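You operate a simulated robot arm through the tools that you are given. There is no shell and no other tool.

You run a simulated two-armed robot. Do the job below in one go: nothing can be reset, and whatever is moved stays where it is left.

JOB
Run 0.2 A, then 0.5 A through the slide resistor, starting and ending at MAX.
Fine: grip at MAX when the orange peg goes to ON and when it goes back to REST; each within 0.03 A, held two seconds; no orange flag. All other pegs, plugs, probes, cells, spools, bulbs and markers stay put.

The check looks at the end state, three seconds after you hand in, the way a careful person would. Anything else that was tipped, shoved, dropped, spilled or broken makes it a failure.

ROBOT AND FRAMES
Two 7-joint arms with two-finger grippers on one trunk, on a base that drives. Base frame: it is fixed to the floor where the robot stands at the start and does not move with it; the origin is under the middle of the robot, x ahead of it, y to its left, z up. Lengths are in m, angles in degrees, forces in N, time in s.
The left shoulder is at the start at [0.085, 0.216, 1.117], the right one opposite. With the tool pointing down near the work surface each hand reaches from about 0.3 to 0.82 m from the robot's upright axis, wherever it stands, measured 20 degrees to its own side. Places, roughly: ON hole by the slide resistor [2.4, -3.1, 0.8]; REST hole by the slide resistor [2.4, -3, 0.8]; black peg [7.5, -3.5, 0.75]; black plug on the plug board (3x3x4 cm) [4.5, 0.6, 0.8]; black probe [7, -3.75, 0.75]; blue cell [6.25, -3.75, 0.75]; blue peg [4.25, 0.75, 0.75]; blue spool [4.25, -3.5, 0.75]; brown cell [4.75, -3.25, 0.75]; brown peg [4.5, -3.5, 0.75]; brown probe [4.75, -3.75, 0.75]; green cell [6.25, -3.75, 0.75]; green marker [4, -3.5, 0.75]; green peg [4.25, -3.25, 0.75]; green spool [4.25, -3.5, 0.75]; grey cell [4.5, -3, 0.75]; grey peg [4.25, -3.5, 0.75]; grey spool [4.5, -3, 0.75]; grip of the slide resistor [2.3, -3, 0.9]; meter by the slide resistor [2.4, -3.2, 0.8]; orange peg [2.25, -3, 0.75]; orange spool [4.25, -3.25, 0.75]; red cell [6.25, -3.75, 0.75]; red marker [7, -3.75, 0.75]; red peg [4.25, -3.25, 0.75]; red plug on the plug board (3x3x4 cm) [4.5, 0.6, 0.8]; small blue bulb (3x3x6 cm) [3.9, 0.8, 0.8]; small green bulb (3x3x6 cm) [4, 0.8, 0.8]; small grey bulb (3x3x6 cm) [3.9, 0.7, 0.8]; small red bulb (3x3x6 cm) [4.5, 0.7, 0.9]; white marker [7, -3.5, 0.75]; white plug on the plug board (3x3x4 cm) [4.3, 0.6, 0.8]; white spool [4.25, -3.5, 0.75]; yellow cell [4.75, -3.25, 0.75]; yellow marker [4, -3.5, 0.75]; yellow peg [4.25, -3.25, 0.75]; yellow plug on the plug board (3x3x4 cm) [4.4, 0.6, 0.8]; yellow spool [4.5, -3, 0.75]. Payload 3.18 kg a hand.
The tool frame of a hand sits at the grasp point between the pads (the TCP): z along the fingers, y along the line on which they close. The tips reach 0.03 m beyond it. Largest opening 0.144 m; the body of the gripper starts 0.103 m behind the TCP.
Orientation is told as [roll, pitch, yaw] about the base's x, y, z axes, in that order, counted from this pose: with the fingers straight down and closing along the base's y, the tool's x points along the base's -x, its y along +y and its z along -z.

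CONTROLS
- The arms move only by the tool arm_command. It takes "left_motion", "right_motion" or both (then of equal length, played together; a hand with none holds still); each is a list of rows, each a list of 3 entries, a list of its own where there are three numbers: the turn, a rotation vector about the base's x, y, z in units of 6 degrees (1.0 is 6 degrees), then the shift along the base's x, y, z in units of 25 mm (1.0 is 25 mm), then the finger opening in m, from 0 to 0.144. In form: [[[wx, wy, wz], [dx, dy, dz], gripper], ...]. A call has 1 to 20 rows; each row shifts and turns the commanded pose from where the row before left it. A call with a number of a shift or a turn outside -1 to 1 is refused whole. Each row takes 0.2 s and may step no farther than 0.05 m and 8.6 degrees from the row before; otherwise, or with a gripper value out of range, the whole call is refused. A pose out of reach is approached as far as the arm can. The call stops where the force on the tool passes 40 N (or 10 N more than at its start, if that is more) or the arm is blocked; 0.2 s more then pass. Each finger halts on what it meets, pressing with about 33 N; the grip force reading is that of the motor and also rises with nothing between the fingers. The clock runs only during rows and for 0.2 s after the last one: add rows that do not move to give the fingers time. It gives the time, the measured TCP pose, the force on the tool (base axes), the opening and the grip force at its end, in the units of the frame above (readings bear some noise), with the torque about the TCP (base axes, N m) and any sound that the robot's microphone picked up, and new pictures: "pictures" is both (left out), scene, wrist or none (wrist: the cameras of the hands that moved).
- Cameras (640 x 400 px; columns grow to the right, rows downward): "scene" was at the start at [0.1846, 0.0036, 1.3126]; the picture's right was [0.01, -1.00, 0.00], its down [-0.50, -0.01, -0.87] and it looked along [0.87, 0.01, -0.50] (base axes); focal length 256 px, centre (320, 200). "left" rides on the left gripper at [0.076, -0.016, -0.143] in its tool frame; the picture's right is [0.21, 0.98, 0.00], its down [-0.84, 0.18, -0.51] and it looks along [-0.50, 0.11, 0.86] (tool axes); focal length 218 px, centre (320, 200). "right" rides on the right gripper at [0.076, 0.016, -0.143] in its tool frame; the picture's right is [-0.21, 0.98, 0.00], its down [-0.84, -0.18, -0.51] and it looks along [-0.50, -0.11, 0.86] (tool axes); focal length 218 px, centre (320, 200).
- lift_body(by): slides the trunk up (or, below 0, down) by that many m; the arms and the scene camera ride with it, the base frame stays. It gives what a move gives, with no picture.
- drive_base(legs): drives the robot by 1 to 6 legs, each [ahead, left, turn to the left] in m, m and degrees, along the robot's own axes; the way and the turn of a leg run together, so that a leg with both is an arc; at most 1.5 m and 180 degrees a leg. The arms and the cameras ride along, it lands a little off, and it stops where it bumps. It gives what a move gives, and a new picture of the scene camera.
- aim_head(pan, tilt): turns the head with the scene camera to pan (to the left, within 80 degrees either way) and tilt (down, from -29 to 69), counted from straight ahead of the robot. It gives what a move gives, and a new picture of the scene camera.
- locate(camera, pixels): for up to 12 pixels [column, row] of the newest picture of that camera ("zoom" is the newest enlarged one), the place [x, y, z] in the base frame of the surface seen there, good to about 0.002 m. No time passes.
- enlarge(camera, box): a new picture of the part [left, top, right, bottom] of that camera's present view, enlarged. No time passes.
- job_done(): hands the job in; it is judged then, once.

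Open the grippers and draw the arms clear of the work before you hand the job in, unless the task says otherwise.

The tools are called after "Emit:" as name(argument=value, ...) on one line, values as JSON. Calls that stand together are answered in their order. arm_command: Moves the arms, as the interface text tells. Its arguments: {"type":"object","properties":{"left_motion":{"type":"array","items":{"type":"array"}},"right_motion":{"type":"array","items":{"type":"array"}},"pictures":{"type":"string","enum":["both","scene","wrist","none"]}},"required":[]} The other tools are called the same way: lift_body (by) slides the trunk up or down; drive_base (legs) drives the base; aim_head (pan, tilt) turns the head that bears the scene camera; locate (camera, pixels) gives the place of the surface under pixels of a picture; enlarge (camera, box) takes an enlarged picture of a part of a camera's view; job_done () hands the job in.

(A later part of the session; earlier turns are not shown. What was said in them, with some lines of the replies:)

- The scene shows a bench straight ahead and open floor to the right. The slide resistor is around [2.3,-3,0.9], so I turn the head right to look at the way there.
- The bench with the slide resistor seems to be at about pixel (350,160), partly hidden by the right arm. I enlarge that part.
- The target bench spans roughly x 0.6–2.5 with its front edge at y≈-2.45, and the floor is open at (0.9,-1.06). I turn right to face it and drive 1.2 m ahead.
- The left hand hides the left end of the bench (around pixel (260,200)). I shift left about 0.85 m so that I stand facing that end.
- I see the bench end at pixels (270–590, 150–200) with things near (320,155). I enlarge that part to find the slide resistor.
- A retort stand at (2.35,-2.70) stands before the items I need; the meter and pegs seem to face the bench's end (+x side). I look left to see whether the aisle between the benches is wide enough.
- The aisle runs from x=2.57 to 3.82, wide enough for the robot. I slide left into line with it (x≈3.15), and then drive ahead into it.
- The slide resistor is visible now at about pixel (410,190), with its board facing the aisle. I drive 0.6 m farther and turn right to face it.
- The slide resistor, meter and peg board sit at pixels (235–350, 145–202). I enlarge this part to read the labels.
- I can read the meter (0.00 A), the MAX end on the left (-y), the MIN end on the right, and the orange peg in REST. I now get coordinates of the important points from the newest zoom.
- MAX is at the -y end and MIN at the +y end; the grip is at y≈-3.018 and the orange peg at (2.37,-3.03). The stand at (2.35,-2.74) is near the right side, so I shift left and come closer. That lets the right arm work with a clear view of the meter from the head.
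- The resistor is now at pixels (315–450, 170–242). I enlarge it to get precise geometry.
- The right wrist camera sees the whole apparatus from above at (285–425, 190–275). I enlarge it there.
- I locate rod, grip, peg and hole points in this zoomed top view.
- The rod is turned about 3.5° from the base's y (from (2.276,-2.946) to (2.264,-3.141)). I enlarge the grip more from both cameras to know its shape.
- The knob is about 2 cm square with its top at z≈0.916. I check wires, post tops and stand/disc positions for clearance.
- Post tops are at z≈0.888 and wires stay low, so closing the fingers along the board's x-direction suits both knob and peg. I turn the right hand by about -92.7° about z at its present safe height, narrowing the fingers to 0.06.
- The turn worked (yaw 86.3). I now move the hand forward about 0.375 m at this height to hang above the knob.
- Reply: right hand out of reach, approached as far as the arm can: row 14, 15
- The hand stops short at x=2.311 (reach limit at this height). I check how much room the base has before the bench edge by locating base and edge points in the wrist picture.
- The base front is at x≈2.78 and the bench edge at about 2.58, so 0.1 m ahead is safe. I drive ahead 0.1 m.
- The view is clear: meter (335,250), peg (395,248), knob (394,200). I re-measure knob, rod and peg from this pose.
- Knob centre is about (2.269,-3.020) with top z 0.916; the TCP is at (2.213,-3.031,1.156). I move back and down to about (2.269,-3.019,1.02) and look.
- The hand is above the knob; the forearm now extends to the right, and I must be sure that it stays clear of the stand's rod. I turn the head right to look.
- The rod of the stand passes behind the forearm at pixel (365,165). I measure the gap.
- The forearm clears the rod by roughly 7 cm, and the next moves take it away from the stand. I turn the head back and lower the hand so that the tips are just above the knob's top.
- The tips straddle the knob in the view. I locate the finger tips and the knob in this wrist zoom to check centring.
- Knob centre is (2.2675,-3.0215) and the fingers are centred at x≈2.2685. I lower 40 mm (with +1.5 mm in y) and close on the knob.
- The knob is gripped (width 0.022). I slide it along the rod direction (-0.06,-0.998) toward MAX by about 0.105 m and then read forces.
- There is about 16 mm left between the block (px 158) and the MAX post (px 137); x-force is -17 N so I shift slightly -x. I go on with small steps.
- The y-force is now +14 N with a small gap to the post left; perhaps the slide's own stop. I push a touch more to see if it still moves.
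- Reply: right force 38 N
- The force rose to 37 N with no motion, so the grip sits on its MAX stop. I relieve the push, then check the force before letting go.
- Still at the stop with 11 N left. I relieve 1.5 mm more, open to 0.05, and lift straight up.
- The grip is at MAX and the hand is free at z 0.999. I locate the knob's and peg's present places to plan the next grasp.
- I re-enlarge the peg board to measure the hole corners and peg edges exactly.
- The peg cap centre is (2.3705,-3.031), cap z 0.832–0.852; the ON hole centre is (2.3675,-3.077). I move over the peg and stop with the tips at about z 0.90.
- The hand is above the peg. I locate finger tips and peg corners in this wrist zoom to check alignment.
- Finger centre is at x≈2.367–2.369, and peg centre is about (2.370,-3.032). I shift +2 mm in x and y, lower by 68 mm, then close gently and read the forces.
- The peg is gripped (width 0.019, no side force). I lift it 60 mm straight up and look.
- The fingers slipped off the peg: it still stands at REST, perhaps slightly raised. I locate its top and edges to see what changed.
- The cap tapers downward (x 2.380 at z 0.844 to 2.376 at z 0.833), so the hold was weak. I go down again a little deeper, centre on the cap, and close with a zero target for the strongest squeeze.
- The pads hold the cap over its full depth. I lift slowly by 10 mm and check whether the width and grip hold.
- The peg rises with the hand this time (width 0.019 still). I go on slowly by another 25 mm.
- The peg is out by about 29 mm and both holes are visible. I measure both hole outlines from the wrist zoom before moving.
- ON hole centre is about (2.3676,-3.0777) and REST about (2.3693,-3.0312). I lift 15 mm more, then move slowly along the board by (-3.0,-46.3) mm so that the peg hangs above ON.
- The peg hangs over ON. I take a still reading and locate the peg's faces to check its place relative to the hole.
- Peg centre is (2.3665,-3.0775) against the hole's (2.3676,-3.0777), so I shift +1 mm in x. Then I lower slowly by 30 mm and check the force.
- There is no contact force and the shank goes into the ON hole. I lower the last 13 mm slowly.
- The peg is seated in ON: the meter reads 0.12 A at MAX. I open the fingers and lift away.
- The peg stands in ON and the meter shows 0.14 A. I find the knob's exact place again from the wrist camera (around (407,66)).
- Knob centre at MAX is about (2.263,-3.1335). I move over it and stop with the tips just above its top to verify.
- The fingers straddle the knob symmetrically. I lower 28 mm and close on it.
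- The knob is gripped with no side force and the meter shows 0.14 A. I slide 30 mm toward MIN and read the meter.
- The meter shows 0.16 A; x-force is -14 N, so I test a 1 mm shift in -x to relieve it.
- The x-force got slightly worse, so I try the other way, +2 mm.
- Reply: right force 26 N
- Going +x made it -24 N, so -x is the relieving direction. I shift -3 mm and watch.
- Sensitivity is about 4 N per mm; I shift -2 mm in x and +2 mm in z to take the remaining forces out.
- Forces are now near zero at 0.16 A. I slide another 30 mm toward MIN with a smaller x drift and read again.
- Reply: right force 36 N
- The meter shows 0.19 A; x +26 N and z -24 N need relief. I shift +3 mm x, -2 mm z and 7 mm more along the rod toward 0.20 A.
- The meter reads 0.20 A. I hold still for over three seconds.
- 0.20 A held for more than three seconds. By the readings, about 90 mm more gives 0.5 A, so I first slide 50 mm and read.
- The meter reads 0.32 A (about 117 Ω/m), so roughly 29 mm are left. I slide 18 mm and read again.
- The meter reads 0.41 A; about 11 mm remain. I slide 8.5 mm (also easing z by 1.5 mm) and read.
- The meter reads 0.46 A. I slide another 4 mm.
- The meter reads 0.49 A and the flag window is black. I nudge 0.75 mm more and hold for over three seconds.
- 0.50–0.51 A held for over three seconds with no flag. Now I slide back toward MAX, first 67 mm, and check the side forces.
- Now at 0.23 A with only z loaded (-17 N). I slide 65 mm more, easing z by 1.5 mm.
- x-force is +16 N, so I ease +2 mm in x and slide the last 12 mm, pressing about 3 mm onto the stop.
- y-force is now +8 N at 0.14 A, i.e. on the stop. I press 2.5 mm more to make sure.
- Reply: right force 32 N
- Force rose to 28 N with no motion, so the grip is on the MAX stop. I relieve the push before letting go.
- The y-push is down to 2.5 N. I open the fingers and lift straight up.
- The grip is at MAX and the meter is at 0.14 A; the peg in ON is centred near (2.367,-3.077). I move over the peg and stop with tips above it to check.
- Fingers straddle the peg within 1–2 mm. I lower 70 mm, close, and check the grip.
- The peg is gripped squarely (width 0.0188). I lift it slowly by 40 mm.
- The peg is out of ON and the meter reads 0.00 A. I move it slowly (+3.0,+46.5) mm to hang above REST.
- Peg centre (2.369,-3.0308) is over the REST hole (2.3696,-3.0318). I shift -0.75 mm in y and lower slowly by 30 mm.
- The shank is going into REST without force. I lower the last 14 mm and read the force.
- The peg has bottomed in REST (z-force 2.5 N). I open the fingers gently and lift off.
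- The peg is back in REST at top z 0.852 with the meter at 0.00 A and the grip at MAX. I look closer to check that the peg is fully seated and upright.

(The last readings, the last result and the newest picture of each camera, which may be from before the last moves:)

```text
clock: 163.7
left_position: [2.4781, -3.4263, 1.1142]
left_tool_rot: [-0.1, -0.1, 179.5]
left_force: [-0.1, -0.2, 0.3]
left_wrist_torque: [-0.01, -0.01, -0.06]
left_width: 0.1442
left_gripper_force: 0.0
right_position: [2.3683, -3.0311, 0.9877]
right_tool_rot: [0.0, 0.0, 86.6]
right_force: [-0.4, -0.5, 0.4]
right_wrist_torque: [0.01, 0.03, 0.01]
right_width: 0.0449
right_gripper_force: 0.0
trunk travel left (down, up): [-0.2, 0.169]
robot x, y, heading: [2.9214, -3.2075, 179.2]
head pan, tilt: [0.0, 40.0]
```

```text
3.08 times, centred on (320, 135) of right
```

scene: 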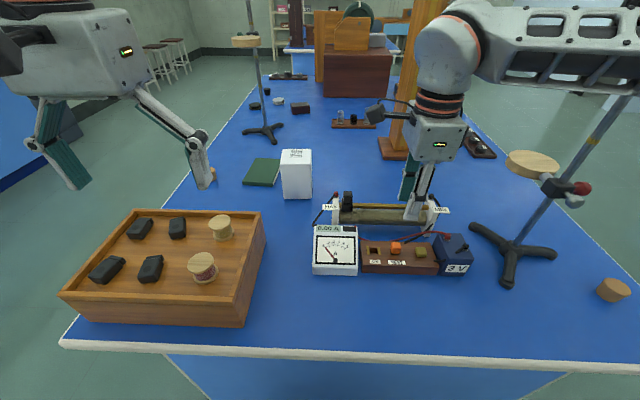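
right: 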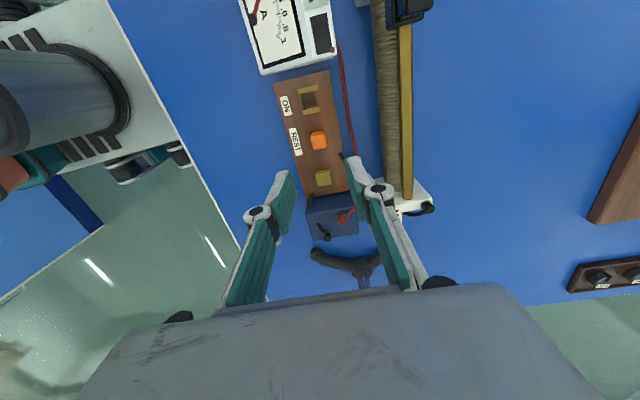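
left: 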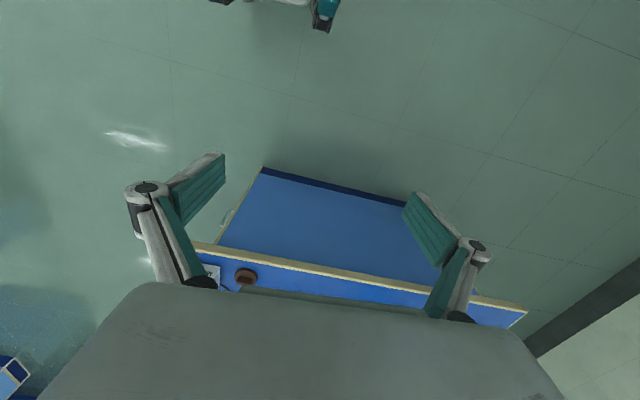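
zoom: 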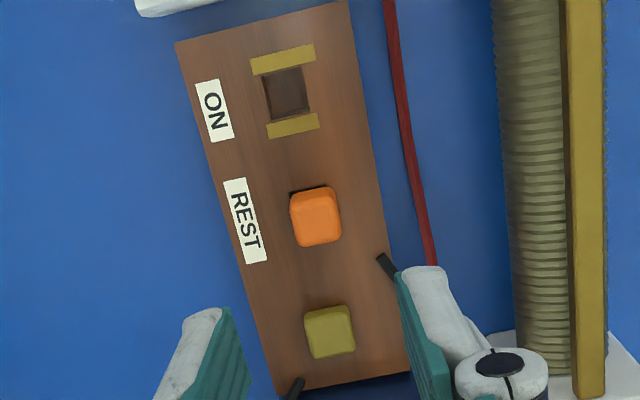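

The peg stands upright and seated. I draw the right hand up and back toward the robot, opening the fingers.

Emit:
arm_command(right_motion=[[[0, 0, 0], [0, 0, 0.9], 0.045], [[0, 0, 0], [0, 0, 0.9], 0.045], [[0, 0, 0], [0, 0, 0.9], 0.045], [[0, 0, 0], [0.85, 0, 0.35], 0.05], [[0, 0, 0], [0.85, 0, 0.35], 0.06], [[0, 0, 0], [0.85, 0, 0.35], 0.07], [[0, 0, 0], [0.85, 0, 0.35], 0.08], [[0, 0, 0], [0.85, 0, 0.35], 0.09], [[0, 0, 0], [0.85, 0, 0.35], 0.1], [[0, 0, 0], [0.85, 0, 0.35], 0.1], [[0, 0, 0], [0.85, 0, 0.35], 0.1], [[0, 0, 0], [0.85, 0, 0.35], 0.1], [[0, 0, 0], [0.85, 0, 0.35], 0.1], [[0, 0, 0], [0.85, 0, 0.35], 0.1], [[0, 0, 0], [0, 0, 0], 0.1]])

Emit:
enlarge(camera="scene", box=[305, 185, 465, 285])

```text
clock: 166.9
left_position: [2.4777, -3.4255, 1.114]
left_tool_rot: [0.0, 0.0, 179.4]
left_force: [-0.1, 0.1, -0.5]
left_wrist_torque: [0.0, -0.01, 0.0]
left_width: 0.1439
left_gripper_force: 0.1
right_position: [2.6036, -3.0315, 1.1504]
right_tool_rot: [0.0, 0.0, 86.5]
right_force: [0.5, 0.0, 0.6]
right_wrist_torque: [-0.01, 0.0, 0.03]
right_width: 0.0999
right_gripper_force: 0.0
trunk travel left (down, up): [-0.2, 0.169]
robot x, y, heading: [2.9243, -3.2107, 179.3]
head pan, tilt: [0.0, 40.0]
```

scene: 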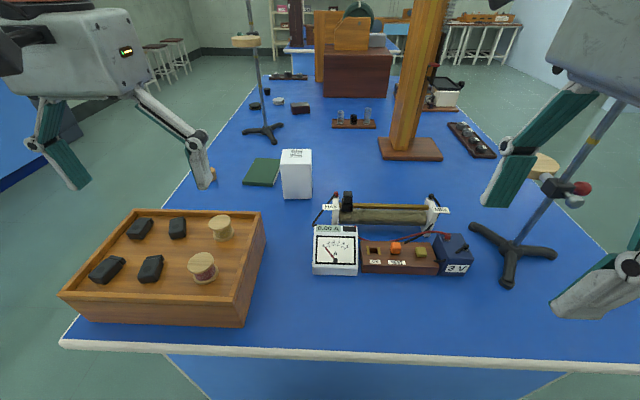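
right: 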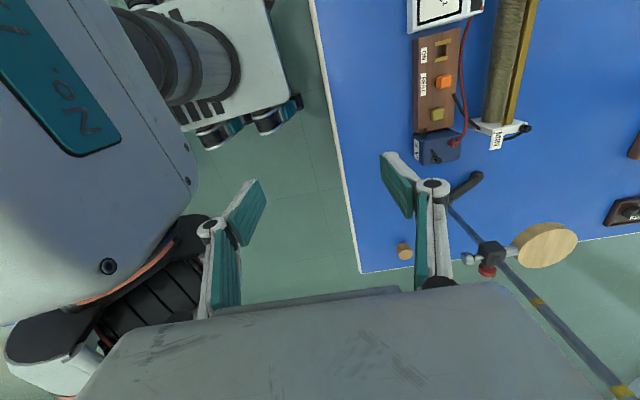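

```text
4.00 times, centred on (385, 235) of scene
```

zoom: 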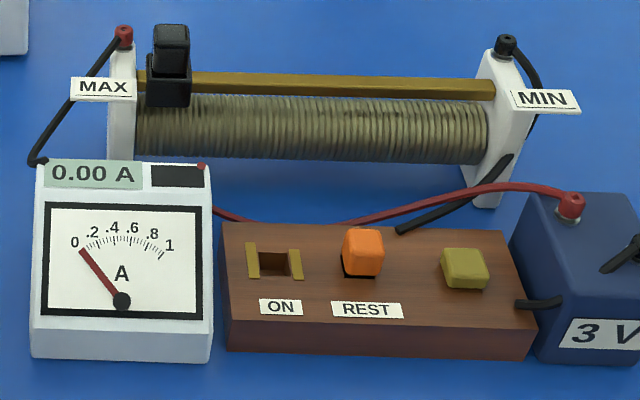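

Everything is in place: grip at MAX, peg in REST, meter 0.00 A, flag window black. I back the robot off 0.2 m so that both arms are clear of the bench items.

Emit:
drive_base(legs=[[-0.2, 0, 0]])

Emit:
enlarge(camera="scene", box=[300, 150, 480, 260])

```text
clock: 168.5
left_position: [2.6792, -3.4301, 1.1143]
left_tool_rot: [-0.1, 0.0, 179.6]
left_force: [-0.2, -0.4, 0.4]
left_wrist_torque: [0.03, 0.07, 0.0]
left_width: 0.1442
left_gripper_force: 0.1
right_position: [2.8033, -3.0345, 1.1506]
right_tool_rot: [0.1, 0.0, 86.6]
right_force: [1.1, -0.4, 0.0]
right_wrist_torque: [0.04, 0.04, 0.01]
right_width: 0.1
right_gripper_force: 0.1
trunk travel left (down, up): [-0.2, 0.169]
robot x, y, heading: [3.1232, -3.2108, 179.2]
head pan, tilt: [0.0, 40.0]
```

scene: 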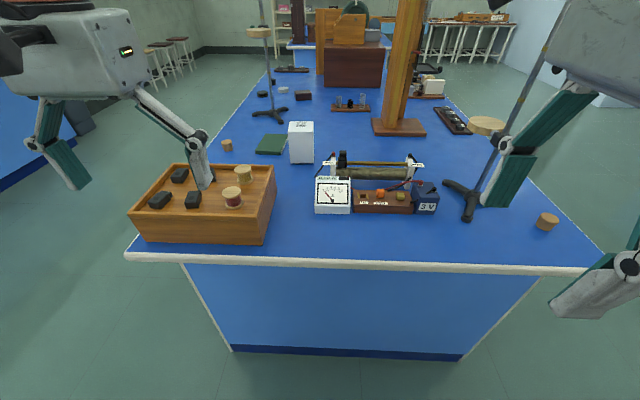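

```text
3.56 times, centred on (390, 205) of scene
```

zoom: 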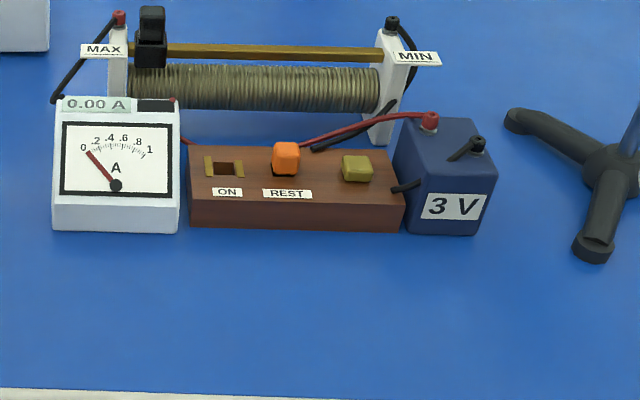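

The final view shows the grip at MAX, the orange peg in REST, the meter at 0.00 A, no flag, and nothing else disturbed. I hand the job in.

Emit:
job_done()

```text
The job is handed in.
```

I ran 0.2 A and then 0.5 A through the slide resistor, starting and ending with the grip at MAX, and handed the job in.

| Step | Meter reading | Held |
|---|---|---|
| Peg to ON, grip at MAX | 0.14 A | – |
| First current | 0.20 A | over 3 s |
| Second current | 0.50–0.51 A | over 3 s |
| Peg back to REST, grip at MAX | 0.00 A | – |

- **Grip at MAX:** I pressed the grip against its MAX stop both before the peg went to ON and before it went back to REST.
- **Orange flag:** the flag window was black in every view I checked.
- **Peg slip:** on the first try at lifting the orange peg from REST, the fingers slipped off it. The peg stayed in its hole, and a slower second lift worked. It is now seated in REST, upright, about 1 mm off centre.
- **Everything else:** I saw nothing else moved or tipped in the final view. Both hands are open and clear of the bench items, and the robot is backed off 0.2 m.
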